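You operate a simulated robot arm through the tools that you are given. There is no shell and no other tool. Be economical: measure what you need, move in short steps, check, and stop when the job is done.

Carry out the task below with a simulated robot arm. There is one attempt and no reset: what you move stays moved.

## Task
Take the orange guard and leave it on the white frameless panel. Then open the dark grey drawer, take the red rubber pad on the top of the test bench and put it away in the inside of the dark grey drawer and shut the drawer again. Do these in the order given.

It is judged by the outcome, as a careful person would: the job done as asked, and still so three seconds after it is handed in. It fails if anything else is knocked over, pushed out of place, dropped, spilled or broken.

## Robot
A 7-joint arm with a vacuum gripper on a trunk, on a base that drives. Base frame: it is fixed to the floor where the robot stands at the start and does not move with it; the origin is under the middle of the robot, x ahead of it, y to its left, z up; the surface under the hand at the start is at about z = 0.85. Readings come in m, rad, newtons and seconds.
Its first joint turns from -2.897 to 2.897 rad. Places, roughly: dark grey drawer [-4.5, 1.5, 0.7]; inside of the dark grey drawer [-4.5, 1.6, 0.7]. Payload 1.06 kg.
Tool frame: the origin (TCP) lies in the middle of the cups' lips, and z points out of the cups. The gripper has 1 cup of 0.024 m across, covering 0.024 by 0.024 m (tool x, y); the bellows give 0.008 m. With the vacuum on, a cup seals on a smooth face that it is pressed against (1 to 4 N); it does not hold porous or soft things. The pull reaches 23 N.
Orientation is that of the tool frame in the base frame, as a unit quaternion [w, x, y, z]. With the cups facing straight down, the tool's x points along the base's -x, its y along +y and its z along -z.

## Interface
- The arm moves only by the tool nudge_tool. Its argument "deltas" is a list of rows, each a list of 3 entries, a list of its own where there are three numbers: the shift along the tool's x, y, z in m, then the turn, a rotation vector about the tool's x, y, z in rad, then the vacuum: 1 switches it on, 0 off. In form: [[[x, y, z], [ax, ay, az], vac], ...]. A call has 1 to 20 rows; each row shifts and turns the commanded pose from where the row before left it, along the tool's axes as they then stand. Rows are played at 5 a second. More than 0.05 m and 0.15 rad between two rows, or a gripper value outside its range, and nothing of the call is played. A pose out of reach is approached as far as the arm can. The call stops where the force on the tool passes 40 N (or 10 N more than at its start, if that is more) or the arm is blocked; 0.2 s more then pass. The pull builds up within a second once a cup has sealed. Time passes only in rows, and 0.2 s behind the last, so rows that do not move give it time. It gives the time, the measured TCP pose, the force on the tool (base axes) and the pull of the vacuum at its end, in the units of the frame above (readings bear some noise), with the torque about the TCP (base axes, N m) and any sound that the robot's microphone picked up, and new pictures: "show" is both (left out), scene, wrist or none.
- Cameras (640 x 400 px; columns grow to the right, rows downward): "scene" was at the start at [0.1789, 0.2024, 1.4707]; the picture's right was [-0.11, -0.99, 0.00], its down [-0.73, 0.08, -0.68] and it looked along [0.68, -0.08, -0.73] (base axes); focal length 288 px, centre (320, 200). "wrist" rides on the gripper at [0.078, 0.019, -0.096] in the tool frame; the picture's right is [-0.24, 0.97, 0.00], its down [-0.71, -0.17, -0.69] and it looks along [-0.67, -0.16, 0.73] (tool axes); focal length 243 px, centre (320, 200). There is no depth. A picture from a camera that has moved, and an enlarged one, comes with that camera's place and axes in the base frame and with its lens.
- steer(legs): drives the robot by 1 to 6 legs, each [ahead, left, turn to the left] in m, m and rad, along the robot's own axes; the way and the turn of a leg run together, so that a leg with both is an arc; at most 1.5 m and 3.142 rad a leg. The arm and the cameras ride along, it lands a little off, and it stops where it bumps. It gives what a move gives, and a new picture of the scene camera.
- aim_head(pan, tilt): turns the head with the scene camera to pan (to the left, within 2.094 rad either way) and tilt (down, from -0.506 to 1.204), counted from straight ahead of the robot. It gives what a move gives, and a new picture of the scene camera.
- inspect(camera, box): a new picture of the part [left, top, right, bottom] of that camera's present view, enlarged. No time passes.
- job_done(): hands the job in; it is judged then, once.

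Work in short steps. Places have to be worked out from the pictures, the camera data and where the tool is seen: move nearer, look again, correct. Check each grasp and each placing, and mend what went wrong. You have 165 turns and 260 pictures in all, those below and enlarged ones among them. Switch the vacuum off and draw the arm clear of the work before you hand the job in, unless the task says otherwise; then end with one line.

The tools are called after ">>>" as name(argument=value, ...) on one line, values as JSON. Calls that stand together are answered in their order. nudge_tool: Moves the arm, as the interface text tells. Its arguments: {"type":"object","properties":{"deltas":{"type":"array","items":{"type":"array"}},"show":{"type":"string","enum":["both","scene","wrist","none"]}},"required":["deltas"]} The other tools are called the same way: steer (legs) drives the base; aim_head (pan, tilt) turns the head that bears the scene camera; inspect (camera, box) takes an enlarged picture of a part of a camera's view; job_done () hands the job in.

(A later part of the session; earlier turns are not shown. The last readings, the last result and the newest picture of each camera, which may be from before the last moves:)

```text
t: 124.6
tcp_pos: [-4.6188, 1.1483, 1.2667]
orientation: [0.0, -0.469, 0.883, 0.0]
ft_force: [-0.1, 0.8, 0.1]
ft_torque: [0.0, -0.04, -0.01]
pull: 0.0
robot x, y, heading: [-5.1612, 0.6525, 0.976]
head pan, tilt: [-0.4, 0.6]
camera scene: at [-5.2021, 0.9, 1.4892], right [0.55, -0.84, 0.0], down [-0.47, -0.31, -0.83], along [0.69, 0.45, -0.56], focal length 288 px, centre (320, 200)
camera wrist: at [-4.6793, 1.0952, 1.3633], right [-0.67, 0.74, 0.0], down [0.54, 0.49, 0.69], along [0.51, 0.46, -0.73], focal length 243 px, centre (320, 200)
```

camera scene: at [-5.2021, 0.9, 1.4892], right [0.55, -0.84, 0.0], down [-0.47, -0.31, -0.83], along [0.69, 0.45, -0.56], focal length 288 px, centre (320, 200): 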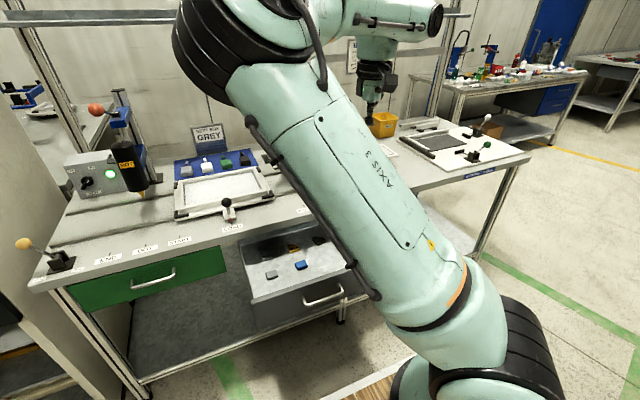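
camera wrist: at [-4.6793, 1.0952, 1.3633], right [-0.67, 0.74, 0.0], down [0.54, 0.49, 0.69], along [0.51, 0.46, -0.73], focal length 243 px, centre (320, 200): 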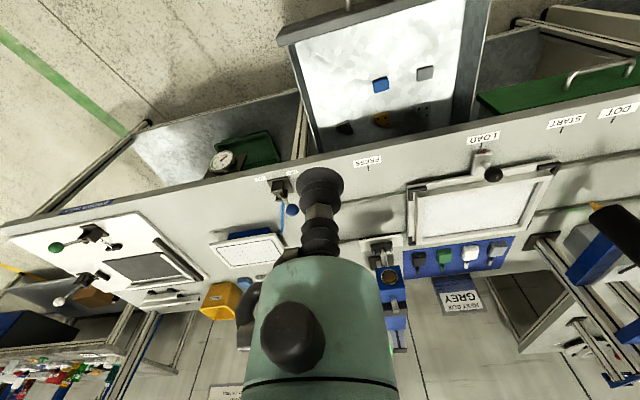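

Nothing was touched. Retract the tool a little, then begin driving back to bench 1 along the known free aisle.

>>> nudge_tool(deltas=[[[0.04, 0, 0], [0, 0, 0], 0], [[0.04, 0, 0], [0, 0, 0], 0], [[0.04, 0, 0], [0, 0, 0], 0], [[0, 0, 0], [0, 0, 0], 0]], show="none")

>>> steer(legs=[[0, -0.75, 0], [0.5, -0.4, 0], [0, -0.5, 0]])

>>> aim_head(pan=-1.6, tilt=0.6)

```text
t: 125.6
tcp_pos: [-4.6858, 1.0508, 1.2661]
orientation: [0.0, -0.469, 0.883, 0.0]
ft_force: [0.7, -0.9, -0.4]
ft_torque: [-0.02, -0.02, 0.02]
pull: 0.1
robot x, y, heading: [-5.1551, 0.651, 0.973]
head pan, tilt: [-0.4, 0.6]
```

```text
t: 135.3
tcp_pos: [-3.0346, 0.5078, 1.2664]
orientation: [0.0, -0.463, 0.887, 0.0]
ft_force: [-0.8, -0.6, -0.5]
ft_torque: [0.02, 0.03, 0.0]
pull: 0.0
robot x, y, heading: [-3.5119, 0.1134, 0.963]
head pan, tilt: [-0.4, 0.6]
camera scene: at [-3.5537, 0.3648, 1.4892], right [0.53, -0.85, 0.0], down [-0.48, -0.3, -0.83], along [0.7, 0.44, -0.56], focal length 288 px, centre (320, 200)
```

scene: 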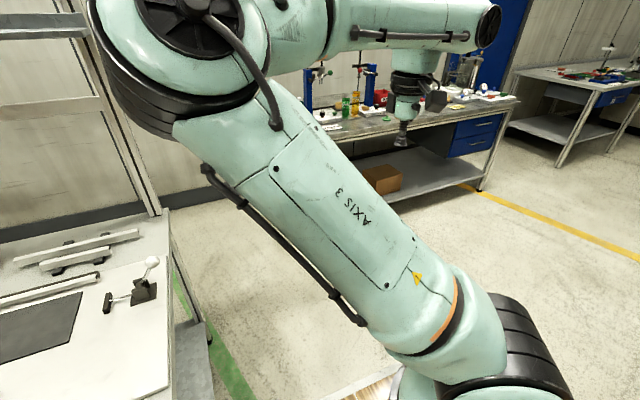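

```text
t: 136.7
tcp_pos: [-3.0359, 0.5078, 1.2663]
orientation: [0.0, -0.462, 0.887, 0.001]
ft_force: [-0.5, -0.7, -0.8]
ft_torque: [0.01, 0.0, 0.01]
pull: 0.0
robot x, y, heading: [-3.5143, 0.1163, 0.963]
head pan, tilt: [-1.6, 0.6]
camera scene: at [-3.5574, 0.2651, 1.4892], right [-0.59, -0.8, 0.0], down [-0.45, 0.34, -0.83], along [0.66, -0.49, -0.56], focal length 288 px, centre (320, 200)
```

scene: 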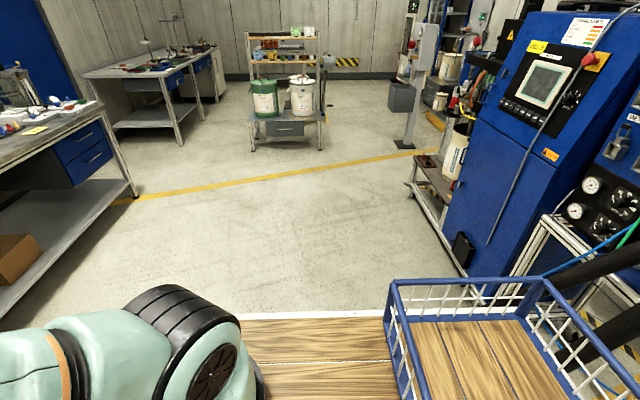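

Continue along the aisle to the spot from which I turned earlier.

>>> steer(legs=[[0.45, -0.4, 0], [0.3, -1.2, 0], [0, -0.65, 0]])

```text
t: 149.1
tcp_pos: [-0.778, -0.1596, 1.2653]
orientation: [0.0, -0.462, 0.887, 0.0]
ft_force: [1.0, -0.5, -0.4]
ft_torque: [0.01, 0.02, -0.03]
pull: 0.2
robot x, y, heading: [-1.2576, -0.5579, 0.959]
head pan, tilt: [-1.6, 0.6]
camera scene: at [-1.3007, -0.401, 1.4892], right [-0.6, -0.8, 0.0], down [-0.45, 0.34, -0.83], along [0.66, -0.49, -0.56], focal length 288 px, centre (320, 200)
```

scene: 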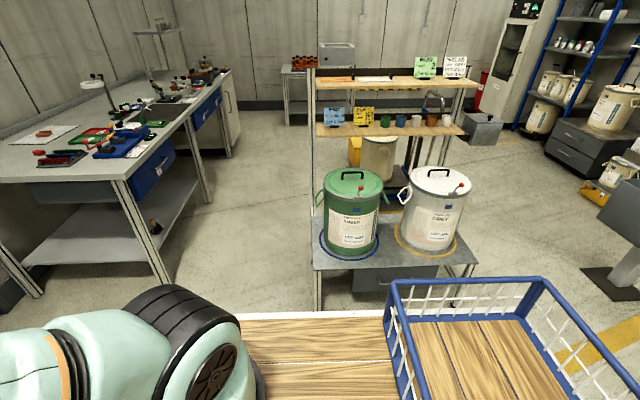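

Turn back to heading 0, drive ahead between the racks, then sidestep left toward the start place.

>>> steer(legs=[[0, 0, -0.96], [0.9, 0.06, 0], [0, 0.36, 0]])

>>> aim_head(pan=-0.3, tilt=0.8)

```text
t: 158.3
tcp_pos: [0.2773, -0.2949, 1.2654]
orientation: [0.0, -0.008, 1.0, 0.001]
ft_force: [-1.0, 0.2, -0.2]
ft_torque: [-0.01, 0.0, 0.01]
pull: 0.2
robot x, y, heading: [-0.3233, -0.1388, 0.016]
head pan, tilt: [-1.6, 0.6]
camera scene: at [-0.2274, -0.0123, 1.4892], right [-1.0, 0.01, 0.0], down [0.01, 0.56, -0.83], along [-0.01, -0.83, -0.56], focal length 288 px, centre (320, 200)
```

scene: 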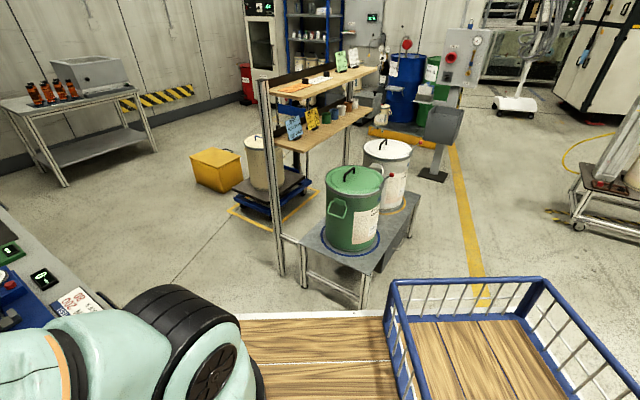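

```text
t: 159.8
tcp_pos: [0.2767, -0.2939, 1.2669]
orientation: [0.0, -0.009, 1.0, -0.001]
ft_force: [0.5, 1.2, -0.7]
ft_torque: [0.01, -0.01, -0.01]
pull: 0.1
robot x, y, heading: [-0.3192, -0.1336, 0.017]
head pan, tilt: [-0.3, 0.799]
camera scene: at [-0.1489, 0.0535, 1.4723], right [-0.28, -0.96, 0.0], down [-0.69, 0.2, -0.7], along [0.67, -0.19, -0.72], focal length 288 px, centre (320, 200)
```

scene: 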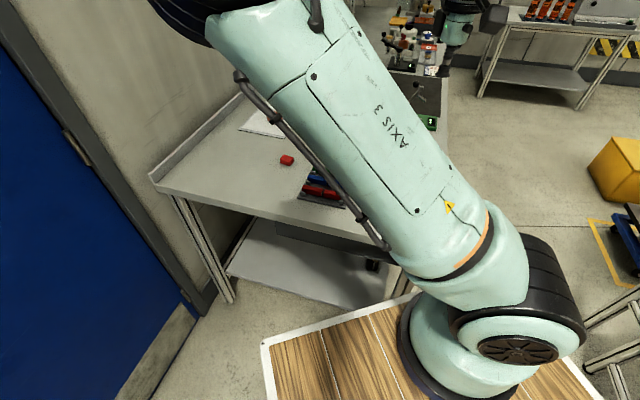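

The elbow still sticks out to the left. Before going nearer the wall I look at where it is.

>>> aim_head(pan=0.2, tilt=0.2)

```text
t: 160.8
tcp_pos: [0.276, -0.2936, 1.2665]
orientation: [0.0, -0.008, 1.0, 0.0]
ft_force: [-0.6, -0.4, 0.7]
ft_torque: [0.0, 0.02, 0.0]
pull: 0.1
robot x, y, heading: [-0.3247, -0.1371, 0.013]
head pan, tilt: [0.201, 0.201]
camera scene: at [-0.1353, 0.0962, 1.5259], right [0.22, -0.98, 0.0], down [-0.2, -0.04, -0.98], along [0.96, 0.21, -0.2], focal length 288 px, centre (320, 200)
```

scene: 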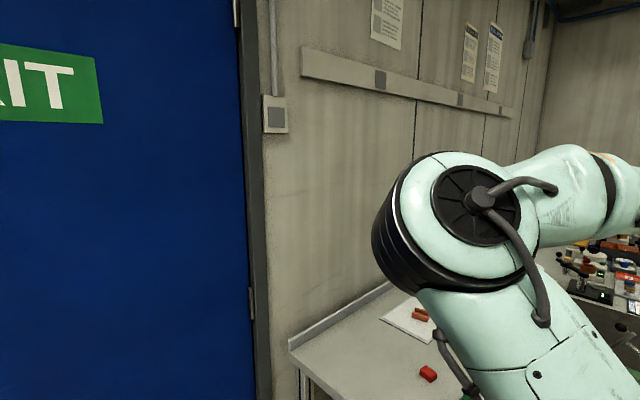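

The elbow is just ahead of the head, not near the wall. Approach the start place: first left-forward, then ahead.

>>> steer(legs=[[0.1, 0.13, -0.013], [0.15, 0.0, 0]])

>>> nudge_tool(deltas=[[[0, 0.03, 0.02], [0, 0, 0], 0], [[0, 0.03, 0.02], [0, 0, 0], 0], [[0, 0.03, 0.02], [0, 0, 0], 0], [[0, 0, 0], [0, 0, 0], 0]], show="wrist")

>>> aim_head(pan=0.05, tilt=0.8)

```text
t: 163.2
tcp_pos: [0.5161, -0.1722, 1.2666]
orientation: [-0.001, -0.002, 1.0, 0.0]
ft_force: [-0.5, 1.0, -0.1]
ft_torque: [0.0, 0.01, -0.01]
pull: 0.0
robot x, y, heading: [-0.0781, -0.0057, 0.002]
head pan, tilt: [0.201, 0.201]
camera scene: at [0.1106, 0.2237, 1.526], right [0.2, -0.98, 0.0], down [-0.2, -0.04, -0.98], along [0.96, 0.2, -0.2], focal length 288 px, centre (320, 200)
```

scene: 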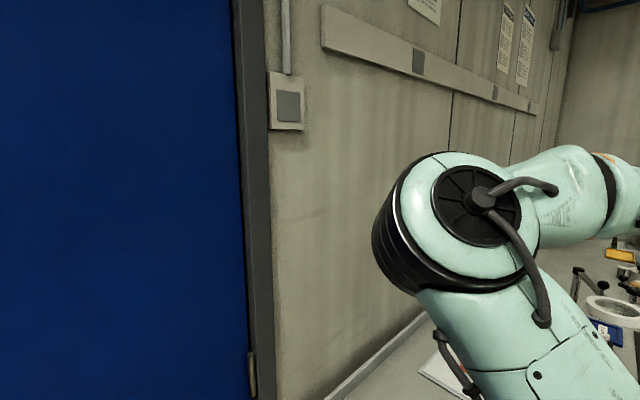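

```text
t: 164.2
tcp_pos: [0.5175, -0.0829, 1.2019]
orientation: [0.0, -0.001, 1.0, 0.001]
ft_force: [0.1, -1.2, -0.8]
ft_torque: [0.04, 0.02, 0.01]
pull: 0.0
robot x, y, heading: [-0.0784, -0.0072, -0.001]
head pan, tilt: [0.201, 0.201]
camera wrist: at [0.4402, -0.0632, 1.298], right [0.23, 0.97, 0.0], down [0.71, -0.17, 0.69], along [0.67, -0.16, -0.73], focal length 243 px, centre (320, 200)
```

wrist: 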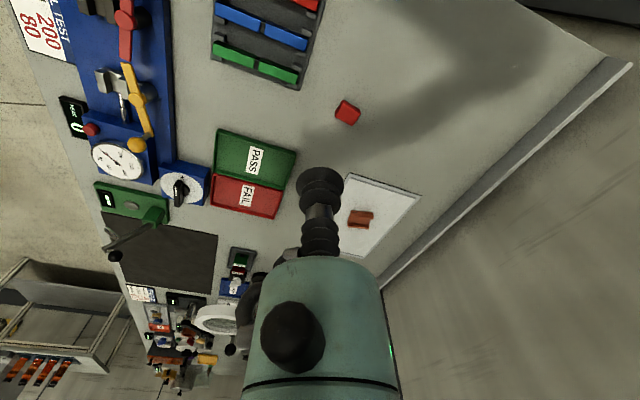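

```text
t: 165.2
tcp_pos: [0.5186, -0.0834, 1.2023]
orientation: [0.0, -0.002, 1.0, 0.0]
ft_force: [0.2, 0.2, -0.2]
ft_torque: [0.0, 0.0, 0.02]
pull: 0.2
robot x, y, heading: [-0.0812, -0.0083, 0.002]
head pan, tilt: [0.051, 0.799]
camera scene: at [0.0999, 0.2092, 1.4724], right [0.05, -1.0, 0.0], down [-0.72, -0.04, -0.7], along [0.7, 0.04, -0.72], focal length 288 px, centre (320, 200)
```

scene: 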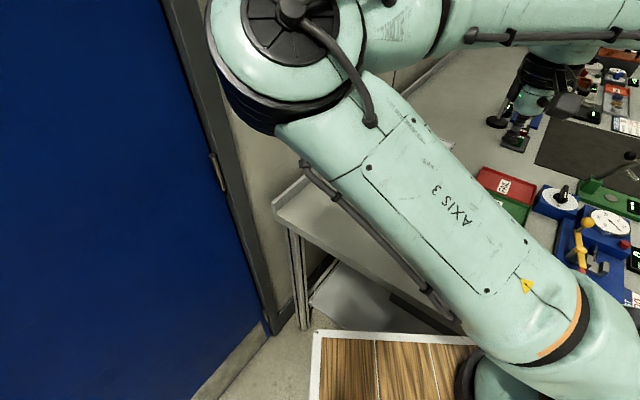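

"TEST" label on this bench confirms it's the test bench; the red pad lies at about (0.635, −0.057). Move above it at z≈0.95.

>>> nudge_tool(deltas=[[[-0.02, 0.005, 0.04], [0, 0, 0], 0], [[-0.02, 0.005, 0.04], [0, 0, 0], 0], [[-0.02, 0.005, 0.04], [0, 0, 0], 0], [[-0.02, 0.005, 0.04], [0, 0, 0], 0], [[-0.018, 0.003, 0.04], [0, 0, 0], 0], [[-0.018, 0.003, 0.04], [0, 0, 0], 0], [[0, 0, 0], [0, 0, 0], 0]], show="both")

>>> inspect(camera="wrist", box=[240, 80, 400, 220])

```text
t: 166.8
tcp_pos: [0.6339, -0.0527, 0.9685]
orientation: [0.0, -0.002, 1.0, 0.0]
ft_force: [-0.1, 0.2, 0.6]
ft_torque: [-0.01, 0.01, 0.0]
pull: 0.0
robot x, y, heading: [-0.0811, -0.0061, 0.003]
head pan, tilt: [0.051, 0.799]
camera scene: at [0.0998, 0.2092, 1.4723], right [0.05, -1.0, 0.0], down [-0.72, -0.04, -0.7], along [0.7, 0.04, -0.72], focal length 288 px, centre (320, 200)
camera wrist: at [0.5553, -0.0339, 1.065], right [0.23, 0.97, 0.0], down [0.71, -0.17, 0.69], along [0.67, -0.16, -0.73], focal length 243 px, centre (320, 200)
```

scene: 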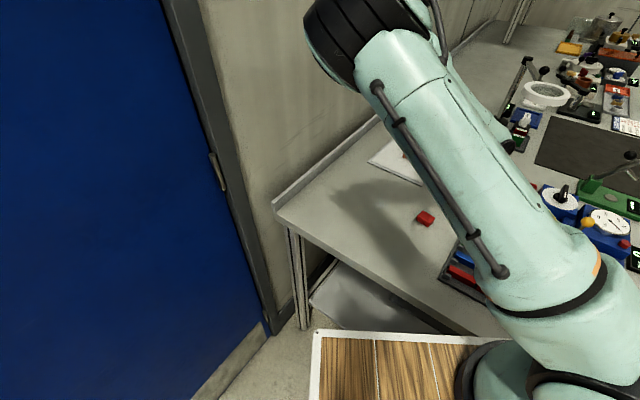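
wrist: 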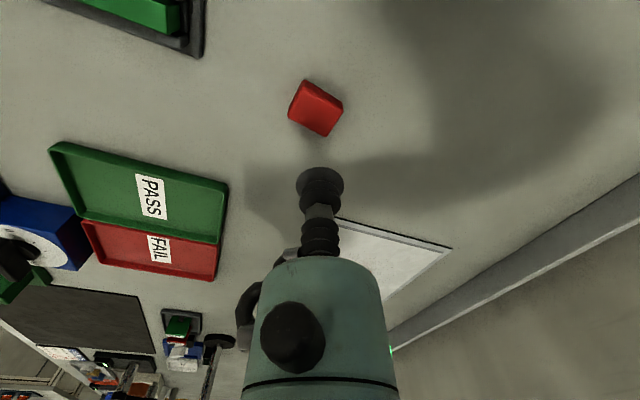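

```text
2.86 times, centred on (320, 150) of wrist
camera zoom: at [0.5553, -0.0339, 1.065], right [0.23, 0.97, 0.0], down [0.71, -0.17, 0.69], along [0.67, -0.16, -0.73], focal length 693 px, centre (320, 343)
```

zoom: 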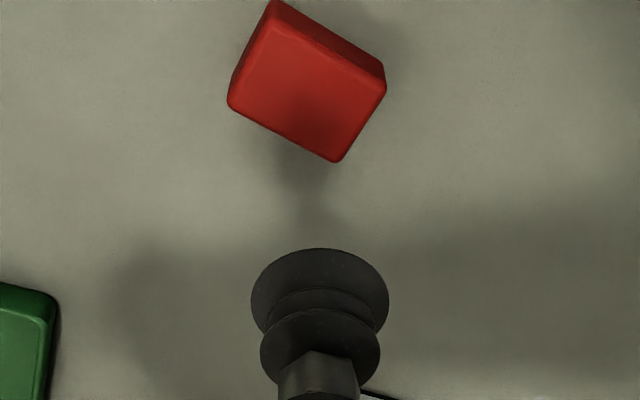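

Pad's top centre is at about (0.638, −0.0575). Adjust and descend to z≈0.885.

>>> nudge_tool(deltas=[[[-0.004, -0.0045, 0.03], [0, 0, 0], 0], [[0, 0, 0.03], [0, 0, 0], 0], [[0, 0, 0.02], [0, 0, 0], 0], [[0, 0, 0], [0, 0, 0], 0]], show="none")

>>> inspect(camera="wrist", box=[240, 100, 400, 240])

```text
t: 167.8
tcp_pos: [0.6367, -0.06, 0.8889]
orientation: [0.0, -0.002, 1.0, -0.001]
ft_force: [0.5, -0.9, 0.3]
ft_torque: [0.02, 0.04, 0.0]
pull: 0.1
robot x, y, heading: [-0.079, -0.0083, 0.008]
head pan, tilt: [0.051, 0.799]
```

```text
2.86 times, centred on (320, 170) of wrist
camera zoom: at [0.5591, -0.0406, 0.9851], right [0.23, 0.97, 0.0], down [0.71, -0.17, 0.69], along [0.67, -0.16, -0.73], focal length 693 px, centre (320, 286)
```

zoom: 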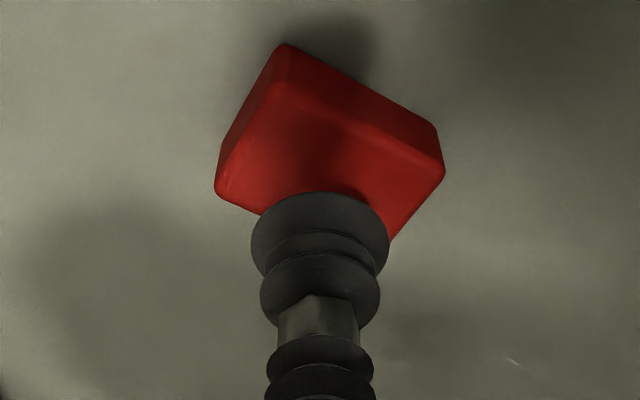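

Aligned. Descend with vacuum in small steps.

>>> nudge_tool(deltas=[[[0, 0.001, 0.01], [0, 0, 0], 1], [[0, 0, 0.004], [0, 0, 0], 1], [[0, 0, 0.003], [0, 0, 0], 1], [[0, 0, 0.002], [0, 0, 0], 1], [[0, 0, 0.0], [0, 0, 0], 1]], show="none")

>>> nudge_tool(deltas=[[[0, 0.0, 0.002], [0, 0, 0], 1], [[0, 0, 0.002], [0, 0, 0], 1], [[0, 0, 0], [0, 0, 0], 1]], show="none")

```text
t: 169.0
tcp_pos: [0.6366, -0.0571, 0.8685]
orientation: [0.001, -0.002, 1.0, 0.0]
ft_force: [3.1, 1.5, 11.1]
ft_torque: [0.0, 0.0, 0.01]
pull: 23.0
robot x, y, heading: [-0.0833, -0.0061, 0.003]
head pan, tilt: [0.051, 0.799]
```

```text
t: 169.8
tcp_pos: [0.6361, -0.0579, 0.8634]
orientation: [0.001, -0.002, 1.0, 0.0]
ft_force: [5.3, -1.1, 13.4]
ft_torque: [0.01, 0.02, -0.03]
pull: 23.0
robot x, y, heading: [-0.0801, -0.0047, 0.001]
head pan, tilt: [0.051, 0.799]
```

Sealed at 23 N. Lift and retract to the carrying pose.

>>> nudge_tool(deltas=[[[0, 0, -0.01], [0, 0, 0], 1], [[0, 0, -0.03], [0, 0, 0], 1], [[0, 0, -0.04], [0, 0, 0], 1], [[0, 0, -0.04], [0, 0, 0], 1], [[0.02, 0, -0.04], [0, 0, 0], 1], [[0.02, 0, -0.04], [0, 0, 0], 1], [[0.02, -0.01, -0.04], [0, 0, 0], 1], [[0.02, -0.01, -0.04], [0, 0, 0], 1], [[0.01, -0.01, -0.04], [0, 0, 0], 1], [[0, 0, 0], [0, 0, 0], 1]], show="both")

```text
t: 172.0
tcp_pos: [0.5469, -0.0902, 1.1828]
orientation: [0.0, -0.001, 1.0, 0.0]
ft_force: [0.6, -0.1, -0.3]
ft_torque: [0.0, 0.0, -0.01]
pull: 22.9
robot x, y, heading: [-0.083, -0.0099, 0.001]
head pan, tilt: [0.051, 0.799]
camera scene: at [0.0999, 0.2091, 1.4723], right [0.05, -1.0, 0.0], down [-0.72, -0.04, -0.7], along [0.7, 0.04, -0.72], focal length 288 px, centre (320, 200)
camera wrist: at [0.4685, -0.071, 1.2782], right [0.23, 0.97, 0.0], down [0.71, -0.17, 0.69], along [0.67, -0.16, -0.73], focal length 243 px, centre (320, 200)
```

scene: 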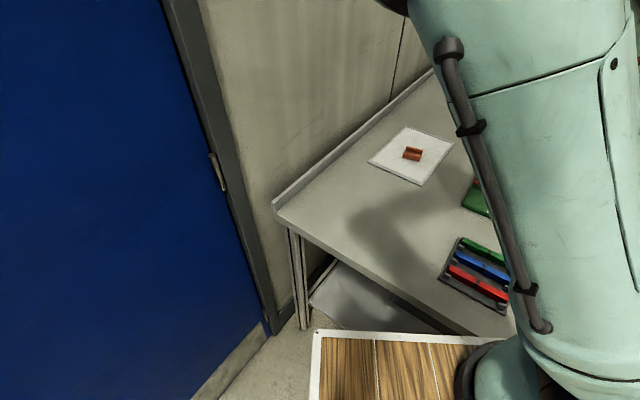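
wrist: 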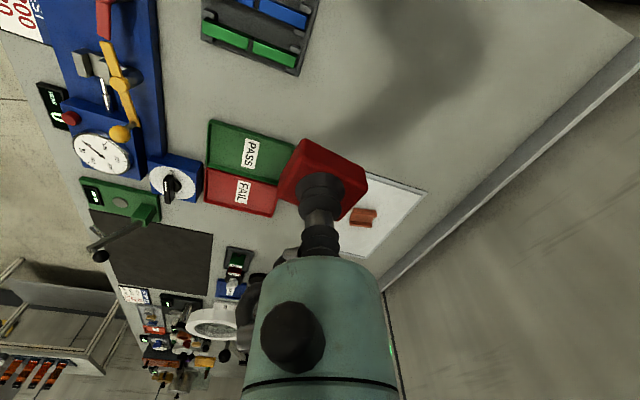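

Pad held. Drive back the same way: straight back, sidestep right, back out.

>>> steer(legs=[[-0.25, 0, 0], [-0.03, -0.4, 0], [-0.85, -0.1, 0]])

```text
t: 180.0
tcp_pos: [-0.5776, -0.5848, 1.1825]
orientation: [0.0, -0.006, 1.0, 0.0]
ft_force: [0.6, 0.2, -0.1]
ft_torque: [0.0, -0.01, 0.0]
pull: 22.8
robot x, y, heading: [-1.2028, -0.5072, 0.011]
head pan, tilt: [0.051, 0.799]
camera scene: at [-1.0278, -0.2895, 1.4723], right [0.06, -1.0, 0.0], down [-0.72, -0.05, -0.7], along [0.7, 0.04, -0.72], focal length 288 px, centre (320, 200)
```

scene: 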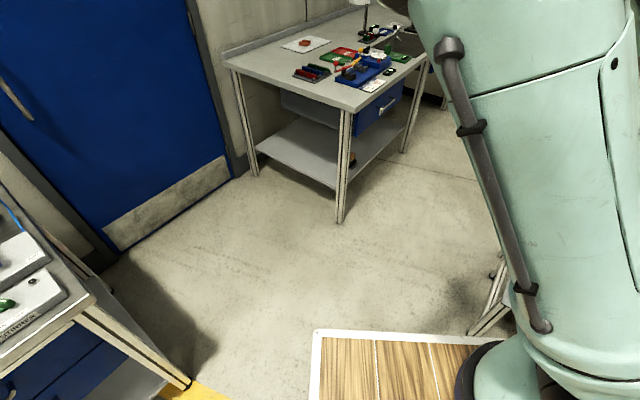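

Turn to heading ≈0.976 and go left along the aisle in the reverse order.

>>> steer(legs=[[0, 0, 0.965], [0, 0.65, 0], [-0.3, 1.2, 0], [-0.45, 0.4, 0]])

```text
t: 194.9
tcp_pos: [-3.0654, 0.6009, 1.1819]
orientation: [0.0, -0.469, 0.883, -0.001]
ft_force: [-0.1, 0.6, -0.6]
ft_torque: [0.05, -0.03, 0.01]
pull: 22.9
robot x, y, heading: [-3.4871, 0.1283, 0.979]
head pan, tilt: [0.051, 0.799]
camera scene: at [-3.5637, 0.4007, 1.4723], right [0.86, -0.52, 0.0], down [-0.37, -0.61, -0.7], along [0.36, 0.6, -0.72], focal length 288 px, centre (320, 200)
```

scene: 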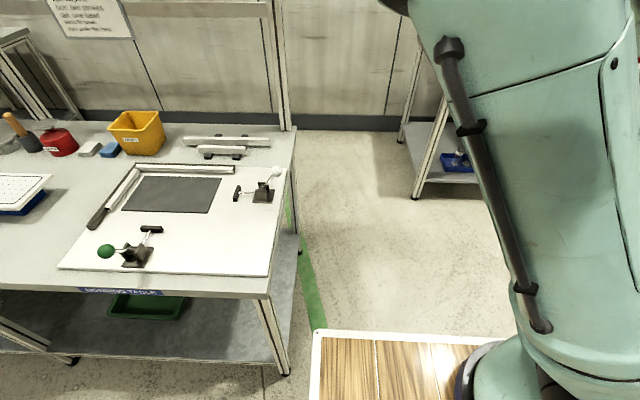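

On plan. Continue to the drawer, staying well behind the open drawer front.

>>> steer(legs=[[0, 0.5, 0], [-0.5, 0.4, 0], [0, 0.75, 0]])

>>> aim_head(pan=0.0, tilt=0.85)

```text
t: 204.7
tcp_pos: [-4.7296, 1.1108, 1.1818]
orientation: [0.0, -0.47, 0.883, 0.001]
ft_force: [-0.3, -0.4, -0.3]
ft_torque: [0.0, -0.02, 0.02]
pull: 22.6
robot x, y, heading: [-5.1515, 0.6407, 0.976]
head pan, tilt: [0.051, 0.799]
camera scene: at [-5.2269, 0.9099, 1.4723], right [0.86, -0.52, 0.0], down [-0.37, -0.61, -0.7], along [0.36, 0.6, -0.72], focal length 288 px, centre (320, 200)
```

scene: 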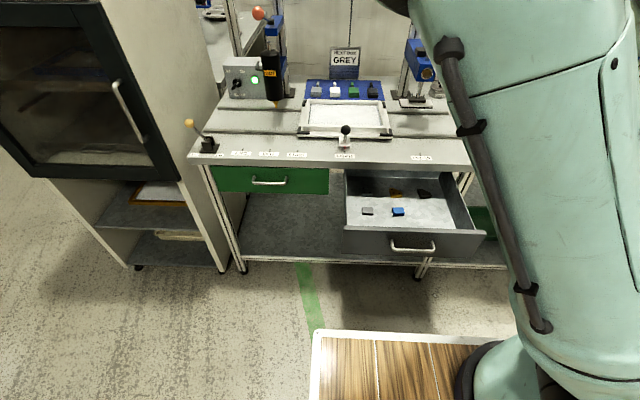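

```text
t: 205.3
tcp_pos: [-4.7297, 1.11, 1.1826]
orientation: [0.0, -0.468, 0.884, 0.0]
ft_force: [0.2, 0.1, -0.7]
ft_torque: [-0.02, -0.02, 0.0]
pull: 22.7
robot x, y, heading: [-5.1527, 0.6391, 0.978]
head pan, tilt: [0.0, 0.85]
camera scene: at [-5.2248, 0.9056, 1.4683], right [0.83, -0.56, 0.0], down [-0.42, -0.62, -0.66], along [0.37, 0.55, -0.75], focal length 288 px, centre (320, 200)
```

scene: 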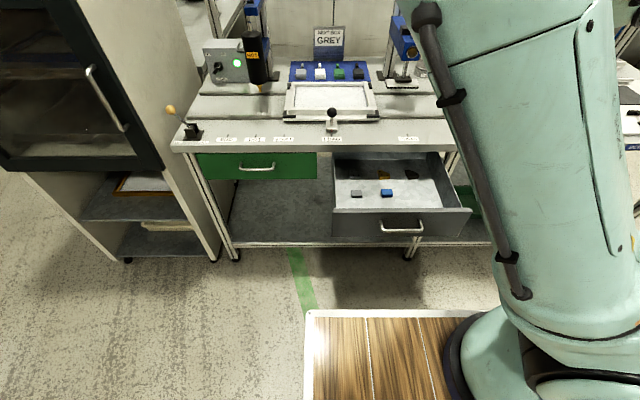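

The open drawer has free floor right of the blue pad. Move the held pad above it (g≈−1.49, r≈−4.50), lowering to z≈1.03.

>>> nudge_tool(deltas=[[[-0.04, -0.007, 0], [0, 0, 0], 1], [[-0.04, -0.007, 0], [0, 0, 0], 1], [[-0.04, -0.007, 0], [0, 0, 0], 1], [[-0.04, -0.007, 0.03], [0, 0, 0], 1], [[-0.04, -0.007, 0.04], [0, 0, 0], 1], [[-0.035, -0.005, 0.04], [0, 0, 0], 1], [[0, 0, 0.04], [0, 0, 0], 1], [[0, 0, 0], [0, 0, 0], 1]], show="both")

```text
refused: row 4 steps farther than a row can; nothing moved
```

>>> nudge_tool(deltas=[[[-0.04, -0.007, 0], [0, 0, 0], 1], [[-0.04, -0.007, 0], [0, 0, 0], 1], [[-0.04, -0.007, 0], [0, 0, 0], 1], [[-0.04, -0.007, 0.02], [0, 0, 0], 1], [[-0.04, -0.007, 0.02], [0, 0, 0], 1], [[-0.035, -0.005, 0.03], [0, 0, 0], 1], [[0, 0, 0.04], [0, 0, 0], 1], [[0, 0, 0.04], [0, 0, 0], 1], [[0, 0, 0], [0, 0, 0], 1]], show="both")

```text
t: 207.3
tcp_pos: [-4.5647, 1.2843, 1.0351]
orientation: [0.001, -0.469, 0.883, 0.0]
ft_force: [-0.6, -0.3, -0.1]
ft_torque: [0.03, -0.03, -0.01]
pull: 22.7
robot x, y, heading: [-5.1512, 0.6356, 0.975]
head pan, tilt: [0.0, 0.85]
camera scene: at [-5.2248, 0.9056, 1.4683], right [0.83, -0.56, 0.0], down [-0.42, -0.62, -0.66], along [0.37, 0.55, -0.75], focal length 288 px, centre (320, 200)
camera wrist: at [-4.6239, 1.2302, 1.1309], right [-0.67, 0.74, 0.0], down [0.54, 0.49, 0.69], along [0.51, 0.46, -0.73], focal length 243 px, centre (320, 200)
```

scene: 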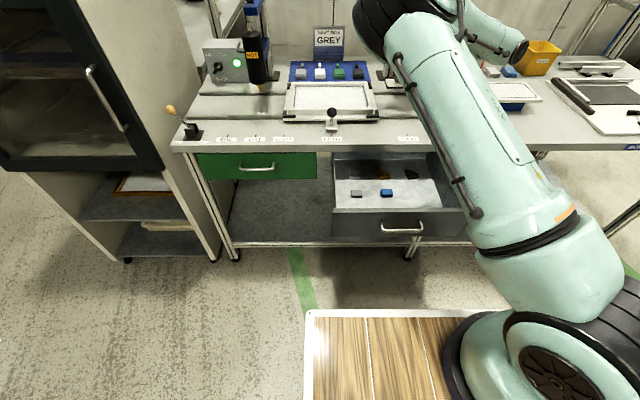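
wrist: 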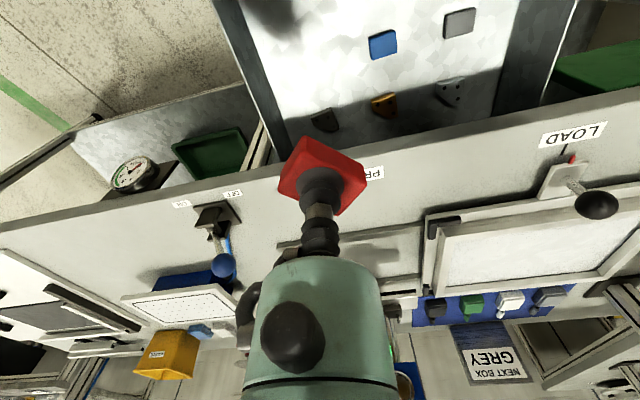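

Directly below is free floor between the blue pad and the right wall. Shift 1.8 cm back from the bench edge and descend to z≈0.80.

>>> nudge_tool(deltas=[[[0.018, 0, 0.03], [0, 0, 0], 1], [[0, 0, 0.04], [0, 0, 0], 1], [[0, 0, 0.04], [0, 0, 0], 1], [[0, 0, 0.04], [0, 0, 0], 1], [[0, 0, 0.04], [0, 0, 0], 1], [[0, 0, 0.04], [0, 0, 0], 1], [[0, 0, 0], [0, 0, 0], 1]], show="both")

>>> inspect(camera="scene", box=[320, 120, 520, 260])

```text
t: 208.9
tcp_pos: [-4.5748, 1.2699, 0.803]
orientation: [0.0, -0.469, 0.883, 0.0]
ft_force: [0.4, 0.3, -1.0]
ft_torque: [-0.03, -0.01, -0.03]
pull: 23.2
robot x, y, heading: [-5.1512, 0.6387, 0.977]
head pan, tilt: [0.0, 0.85]
camera scene: at [-5.2248, 0.9056, 1.4683], right [0.83, -0.56, 0.0], down [-0.42, -0.62, -0.66], along [0.37, 0.55, -0.75], focal length 288 px, centre (320, 200)
camera wrist: at [-4.6342, 1.2157, 0.8981], right [-0.67, 0.74, 0.0], down [0.54, 0.49, 0.69], along [0.51, 0.46, -0.73], focal length 243 px, centre (320, 200)
```

scene: 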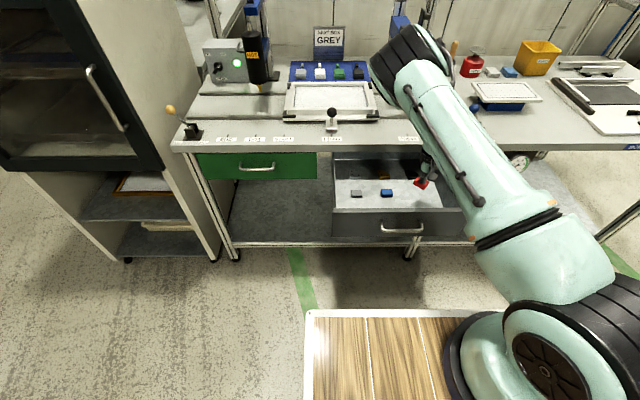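
wrist: 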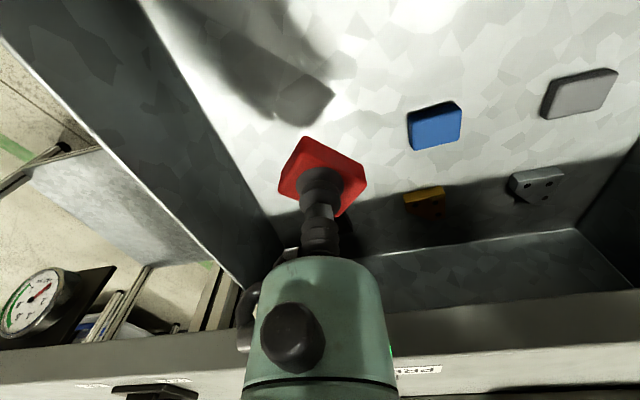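

```text
2.86 times, centred on (420, 190) of scene
camera zoom: at [-5.2248, 0.9056, 1.4683], right [0.83, -0.56, 0.0], down [-0.42, -0.62, -0.66], along [0.37, 0.55, -0.75], focal length 821 px, centre (34, 229)
```

zoom: 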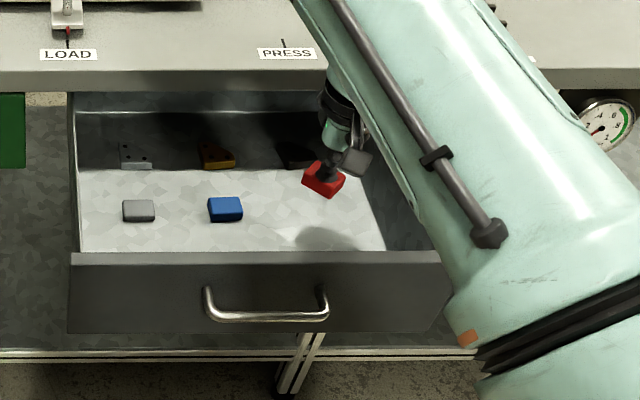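

Landing spot is clear. Lower to ~0.735, then in small steps until contact.

>>> nudge_tool(deltas=[[[0, 0, 0.03], [0, 0, 0], 1], [[0, 0, 0.03], [0, 0, 0], 1], [[0, 0, 0.01], [0, 0, 0], 1], [[0, 0, 0], [0, 0, 0], 1]], show="wrist")

>>> nudge_tool(deltas=[[[0, 0, 0.004], [0, 0, 0], 1], [[0, 0, 0.004], [0, 0, 0], 1], [[0, 0, 0], [0, 0, 0], 1]], show="none")

```text
t: 209.9
tcp_pos: [-4.573, 1.2703, 0.7306]
orientation: [0.001, -0.47, 0.883, 0.0]
ft_force: [-0.7, -0.3, -0.4]
ft_torque: [0.01, -0.01, -0.01]
pull: 22.9
robot x, y, heading: [-5.1462, 0.6393, 0.975]
head pan, tilt: [0.0, 0.85]
camera wrist: at [-4.6326, 1.2167, 0.826], right [-0.67, 0.74, 0.0], down [0.54, 0.49, 0.69], along [0.51, 0.46, -0.73], focal length 243 px, centre (320, 200)
```

wrist: 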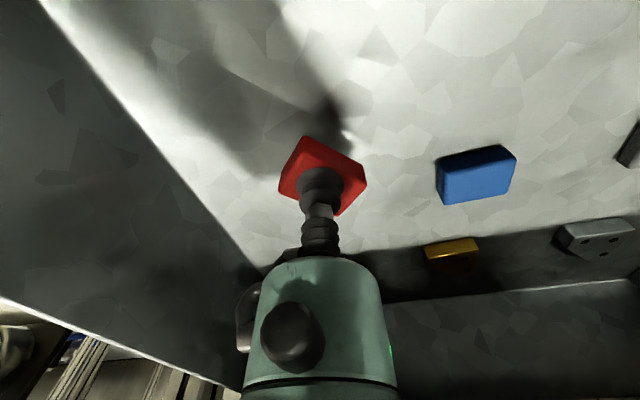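

```text
t: 210.8
tcp_pos: [-4.573, 1.2688, 0.7228]
orientation: [0.0, -0.47, 0.883, 0.0]
ft_force: [-0.1, 0.7, -0.4]
ft_torque: [0.0, -0.03, 0.02]
pull: 23.0
robot x, y, heading: [-5.1516, 0.6413, 0.982]
head pan, tilt: [0.0, 0.85]
```

>>> nudge_tool(deltas=[[[0, 0, 0.003], [0, 0, 0], 1], [[0, 0, 0.003], [0, 0, 0], 1], [[0, 0, 0], [0, 0, 0], 1]], show="none")

>>> nudge_tool(deltas=[[[0, 0, 0.002], [0, 0, 0], 1], [[0, 0, 0.002], [0, 0, 0], 1], [[0, 0, 0], [0, 0, 0], 1]], show="none")

>>> nudge_tool(deltas=[[[0, 0, 0.002], [0, 0, 0], 1], [[0, 0, 0.002], [0, 0, 0], 1], [[0, 0, 0], [0, 0, 0], 1]], show="wrist")

```text
t: 211.6
tcp_pos: [-4.5743, 1.2694, 0.7168]
orientation: [0.0, -0.47, 0.883, 0.0]
ft_force: [0.0, 0.4, -1.4]
ft_torque: [0.02, -0.03, 0.03]
pull: 22.9
robot x, y, heading: [-5.1487, 0.6386, 0.975]
head pan, tilt: [0.0, 0.85]
```

```text
t: 212.3
tcp_pos: [-4.5747, 1.2684, 0.713]
orientation: [0.001, -0.47, 0.883, 0.0]
ft_force: [0.9, -0.4, -0.8]
ft_torque: [-0.01, 0.01, -0.03]
pull: 22.9
robot x, y, heading: [-5.1513, 0.6402, 0.976]
head pan, tilt: [0.0, 0.85]
```

```text
t: 213.2
tcp_pos: [-4.5748, 1.2677, 0.7101]
orientation: [0.0, -0.47, 0.883, 0.001]
ft_force: [0.9, 1.8, 15.1]
ft_torque: [0.01, 0.0, 0.0]
pull: 22.9
robot x, y, heading: [-5.1507, 0.6398, 0.981]
head pan, tilt: [0.0, 0.85]
camera wrist: at [-4.6342, 1.214, 0.8058], right [-0.67, 0.74, 0.0], down [0.54, 0.49, 0.69], along [0.51, 0.46, -0.73], focal length 243 px, centre (320, 200)
```

wrist: 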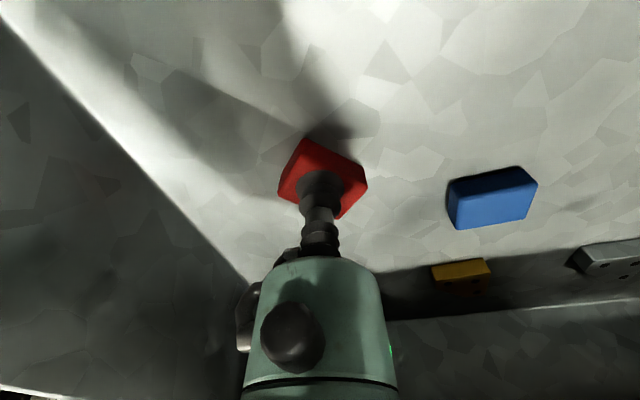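

Contact (15 N). Ease 2 mm, release, wait and lift clear.

>>> nudge_tool(deltas=[[[0, 0, -0.002], [0, 0, 0], 1], [[0, 0, 0], [0, 0, 0], 0], [[0, 0, 0], [0, 0, 0], 0], [[0, 0, 0], [0, 0, 0], 0], [[0, 0, 0], [0, 0, 0], 0], [[0, 0, -0.005], [0, 0, 0], 0], [[0, 0, -0.02], [0, 0, 0], 0], [[0, 0, -0.04], [0, 0, 0], 0], [[0, 0, -0.04], [0, 0, 0], 0], [[0, 0, -0.04], [0, 0, 0], 0], [[0, 0, -0.04], [0, 0, 0], 0], [[0, 0, -0.04], [0, 0, 0], 0], [[0, 0, 0], [0, 0, 0], 0]], show="both")

```text
t: 215.9
tcp_pos: [-4.5735, 1.2684, 0.9382]
orientation: [0.001, -0.47, 0.883, 0.0]
ft_force: [0.1, -0.4, -0.5]
ft_torque: [0.03, -0.02, -0.05]
pull: 0.1
robot x, y, heading: [-5.1508, 0.6357, 0.981]
head pan, tilt: [0.0, 0.85]
camera scene: at [-5.2247, 0.9057, 1.4683], right [0.83, -0.56, 0.0], down [-0.42, -0.62, -0.66], along [0.37, 0.55, -0.75], focal length 288 px, centre (320, 200)
camera wrist: at [-4.6329, 1.2142, 1.0341], right [-0.67, 0.74, 0.0], down [0.54, 0.49, 0.69], along [0.51, 0.46, -0.73], focal length 243 px, centre (320, 200)
```

scene: 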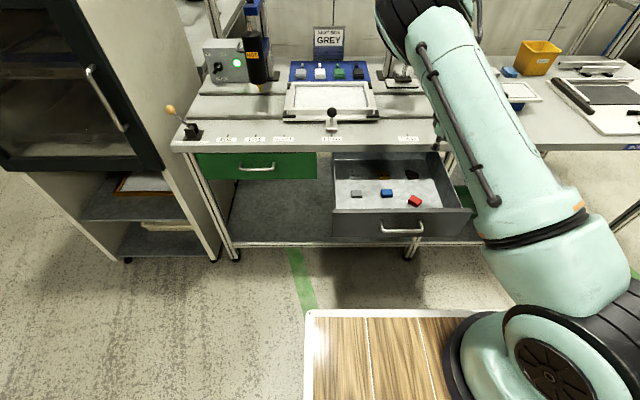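
wrist: 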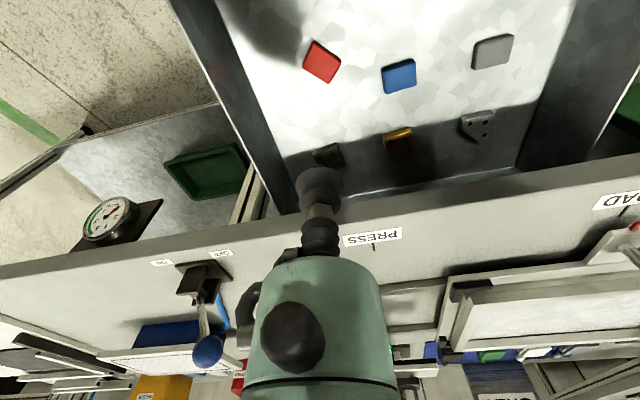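

The red pad lies flat in the drawer. Now close it: back the base 0.17 m, bring the tool in front of the drawer, low, to tip it horizontal as before.

>>> nudge_tool(deltas=[[[0, -0.02, -0.04], [0, 0, 0], 0], [[0, 0, -0.04], [0, 0, 0], 0], [[0, 0, 0], [0, 0, 0], 0]], show="none")

>>> steer(legs=[[-0.17, 0, 0]])

>>> aim_head(pan=-0.3, tilt=0.75)

```text
t: 216.8
tcp_pos: [-4.5563, 1.2559, 1.019]
orientation: [0.0, -0.469, 0.883, 0.0]
ft_force: [0.0, -0.8, -0.4]
ft_torque: [-0.01, -0.01, 0.05]
pull: 0.1
robot x, y, heading: [-5.1472, 0.639, 0.978]
head pan, tilt: [0.0, 0.85]
```

```text
t: 218.2
tcp_pos: [-4.654, 1.1111, 1.0185]
orientation: [0.0, -0.469, 0.883, 0.0]
ft_force: [0.3, -0.4, 0.3]
ft_torque: [0.04, -0.01, 0.02]
pull: 0.0
robot x, y, heading: [-5.2428, 0.4934, 0.979]
head pan, tilt: [0.0, 0.85]
camera scene: at [-5.323, 0.7599, 1.4683], right [0.83, -0.56, 0.0], down [-0.42, -0.62, -0.66], along [0.37, 0.55, -0.75], focal length 288 px, centre (320, 200)
```

scene: 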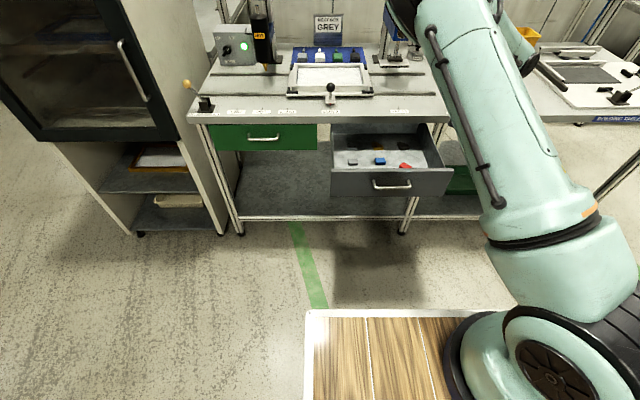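

```text
t: 219.0
tcp_pos: [-4.655, 1.1116, 1.018]
orientation: [0.001, -0.469, 0.883, 0.0]
ft_force: [0.7, 0.9, -0.4]
ft_torque: [0.01, -0.01, 0.03]
pull: 0.1
robot x, y, heading: [-5.2492, 0.4974, 0.977]
head pan, tilt: [-0.3, 0.75]
camera scene: at [-5.3021, 0.7471, 1.4763], right [0.63, -0.78, 0.0], down [-0.53, -0.43, -0.73], along [0.57, 0.46, -0.68], focal length 288 px, centre (320, 200)
```

scene: 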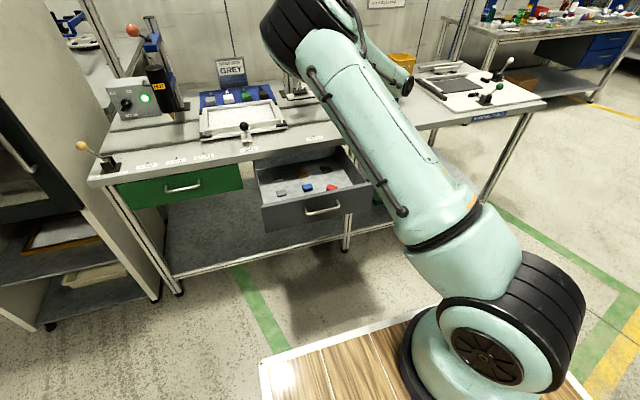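

Retract 12.5 cm, then descend in front of the drawer to z≈0.80.

>>> nudge_tool(deltas=[[[0.04, 0, 0], [0, 0, 0], 0], [[0.04, 0, 0], [0, 0, 0], 0], [[0.045, 0, 0], [0, 0, 0], 0], [[0, 0, 0.04], [0, 0, 0], 0], [[0, 0, 0.04], [0, 0, 0], 0], [[0, 0, 0.04], [0, 0, 0], 0], [[0, 0, 0.04], [0, 0, 0], 0], [[0, 0, 0.04], [0, 0, 0], 0], [[0, 0, 0.02], [0, 0, 0], 0], [[0, 0, 0], [0, 0, 0], 0]], show="both")

```text
t: 221.2
tcp_pos: [-4.7243, 1.0056, 0.7981]
orientation: [0.0, -0.469, 0.883, 0.0]
ft_force: [-0.4, 0.2, -0.8]
ft_torque: [0.04, -0.03, 0.0]
pull: 0.1
robot x, y, heading: [-5.2455, 0.4914, 0.979]
head pan, tilt: [-0.3, 0.75]
camera scene: at [-5.3021, 0.7471, 1.4763], right [0.63, -0.78, 0.0], down [-0.53, -0.43, -0.73], along [0.57, 0.46, -0.68], focal length 288 px, centre (320, 200)
camera wrist: at [-4.7838, 0.9514, 0.8933], right [-0.67, 0.74, 0.0], down [0.54, 0.49, 0.69], along [0.51, 0.46, -0.73], focal length 243 px, centre (320, 200)
```

scene: 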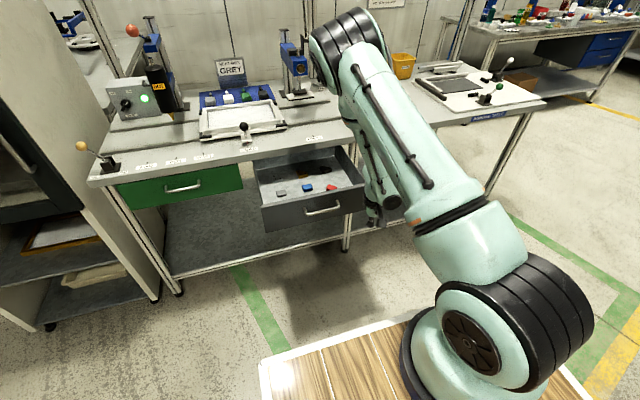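
wrist: 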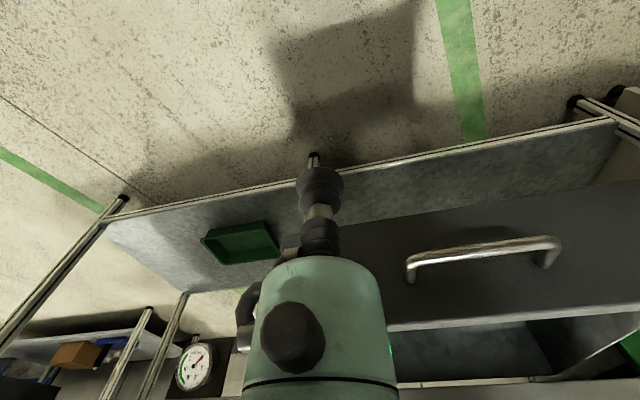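

Clear in front of the drawer. Tip the tool to horizontal in two stages.

>>> nudge_tool(deltas=[[[0, 0, 0], [0, -0.1428, 0], 0], [[0, 0, 0], [0, -0.1428, 0], 0], [[0, 0, 0], [0, -0.1428, 0], 0], [[0, 0, 0], [0, -0.1428, 0], 0], [[0, 0, 0], [0, -0.1428, 0], 0], [[0, 0, 0], [0, -0.1428, 0], 0], [[0, 0, 0], [0, 0, 0], 0]], show="scene")

>>> nudge_tool(deltas=[[[0, 0, 0], [0, -0.1428, 0], 0], [[0, 0, 0], [0, -0.1428, 0], 0], [[0, 0, 0], [0, -0.1428, 0], 0], [[0, 0, 0], [0, -0.1428, 0], 0], [[0, 0, 0], [0, -0.1428, 0], 0], [[0, 0, 0], [0, 0, 0], 0]], show="both")

```text
t: 222.8
tcp_pos: [-4.7231, 1.0054, 0.7978]
orientation: [0.368, -0.426, 0.803, 0.195]
ft_force: [0.9, -0.1, 0.9]
ft_torque: [-0.02, 0.02, 0.03]
pull: 0.0
robot x, y, heading: [-5.2479, 0.49, 0.979]
head pan, tilt: [-0.3, 0.75]
camera scene: at [-5.3021, 0.7471, 1.4763], right [0.63, -0.78, 0.0], down [-0.53, -0.43, -0.73], along [0.57, 0.46, -0.68], focal length 288 px, centre (320, 200)
```

scene: 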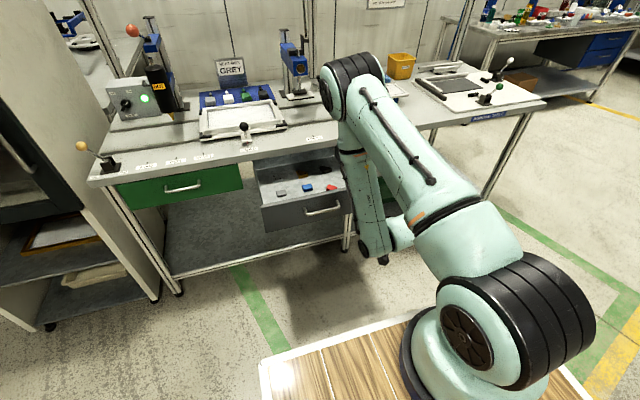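

```text
t: 224.2
tcp_pos: [-4.7245, 1.0064, 0.8008]
orientation: [0.625, -0.331, 0.624, 0.332]
ft_force: [-0.7, -0.6, 0.4]
ft_torque: [0.01, -0.01, 0.01]
pull: 0.1
robot x, y, heading: [-5.2506, 0.4918, 0.978]
head pan, tilt: [-0.3, 0.75]
camera scene: at [-5.3023, 0.7472, 1.4763], right [0.63, -0.78, 0.0], down [-0.53, -0.43, -0.73], along [0.57, 0.46, -0.68], focal length 288 px, centre (320, 200)
camera wrist: at [-4.7939, 0.9398, 0.7221], right [-0.81, 0.54, 0.24], down [-0.24, -0.67, 0.71], along [0.54, 0.51, 0.67], focal length 243 px, centre (320, 200)
```

scene: 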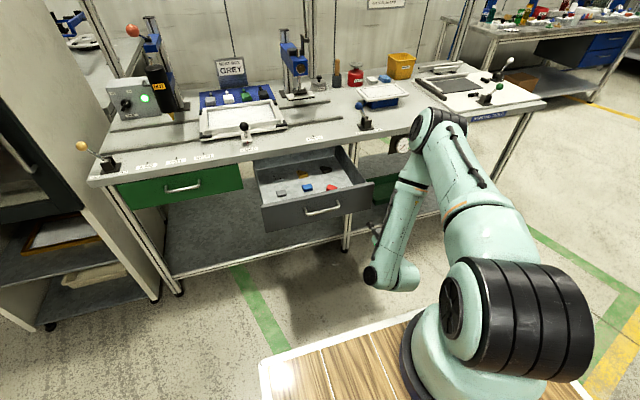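
wrist: 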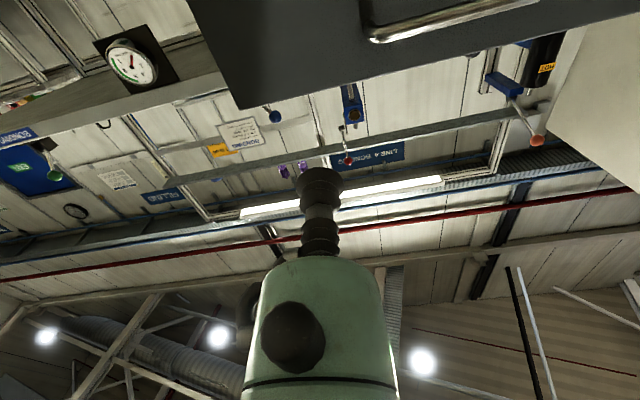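

Lower to z≈0.737 and approach to near the drawer face.

>>> nudge_tool(deltas=[[[0.032, 0, 0], [0, 0, 0], 0], [[0.031, 0, 0], [0, 0, 0], 0], [[0, 0, 0.04], [0, 0, 0], 0], [[0, 0, 0.04], [0, 0, 0], 0], [[0, 0, 0.04], [0, 0, 0], 0], [[0, 0, 0.03], [0, 0, 0], 0], [[0, 0, 0], [0, 0, 0], 0]], show="wrist")

>>> nudge_tool(deltas=[[[0, 0, 0.01], [0, 0, 0], 0], [[0, 0, 0.01], [0, 0, 0], 0], [[0, 0, 0.01], [0, 0, 0], 0], [[0, 0, 0.01], [0, 0, 0], 0], [[0, 0, 0.01], [0, 0, 0], 0], [[0, 0, 0], [0, 0, 0], 0]], show="scene")

```text
t: 225.8
tcp_pos: [-4.6393, 1.1351, 0.734]
orientation: [0.624, -0.332, 0.625, 0.332]
ft_force: [0.4, -0.7, 0.0]
ft_torque: [0.0, -0.01, -0.01]
pull: 0.1
robot x, y, heading: [-5.2476, 0.494, 0.97]
head pan, tilt: [-0.3, 0.75]
camera wrist: at [-4.7086, 1.0665, 0.6554], right [-0.81, 0.54, 0.24], down [-0.24, -0.66, 0.71], along [0.54, 0.51, 0.67], focal length 243 px, centre (320, 200)
```

wrist: 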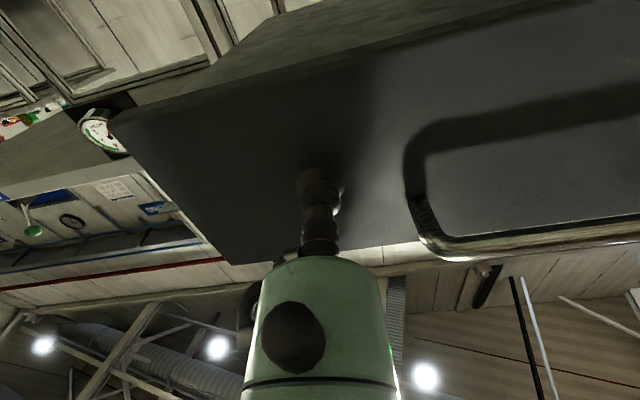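

```text
t: 227.2
tcp_pos: [-4.6114, 1.1751, 0.7344]
orientation: [0.624, -0.332, 0.624, 0.332]
ft_force: [-0.4, -0.1, 0.3]
ft_torque: [-0.02, -0.02, 0.0]
pull: 0.0
robot x, y, heading: [-5.2477, 0.493, 0.977]
head pan, tilt: [-0.3, 0.75]
camera scene: at [-5.302, 0.7471, 1.4763], right [0.63, -0.78, 0.0], down [-0.53, -0.43, -0.73], along [0.57, 0.46, -0.68], focal length 288 px, centre (320, 200)
```

scene: 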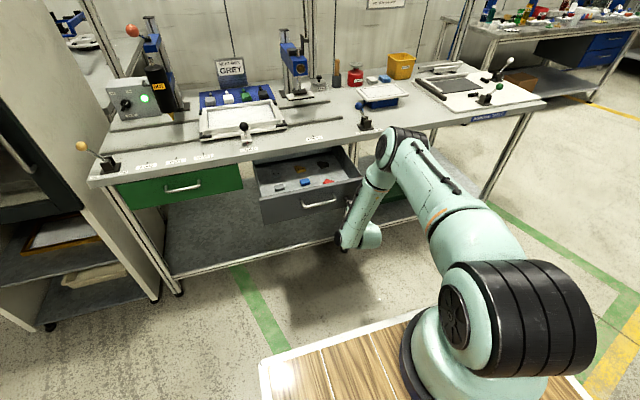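

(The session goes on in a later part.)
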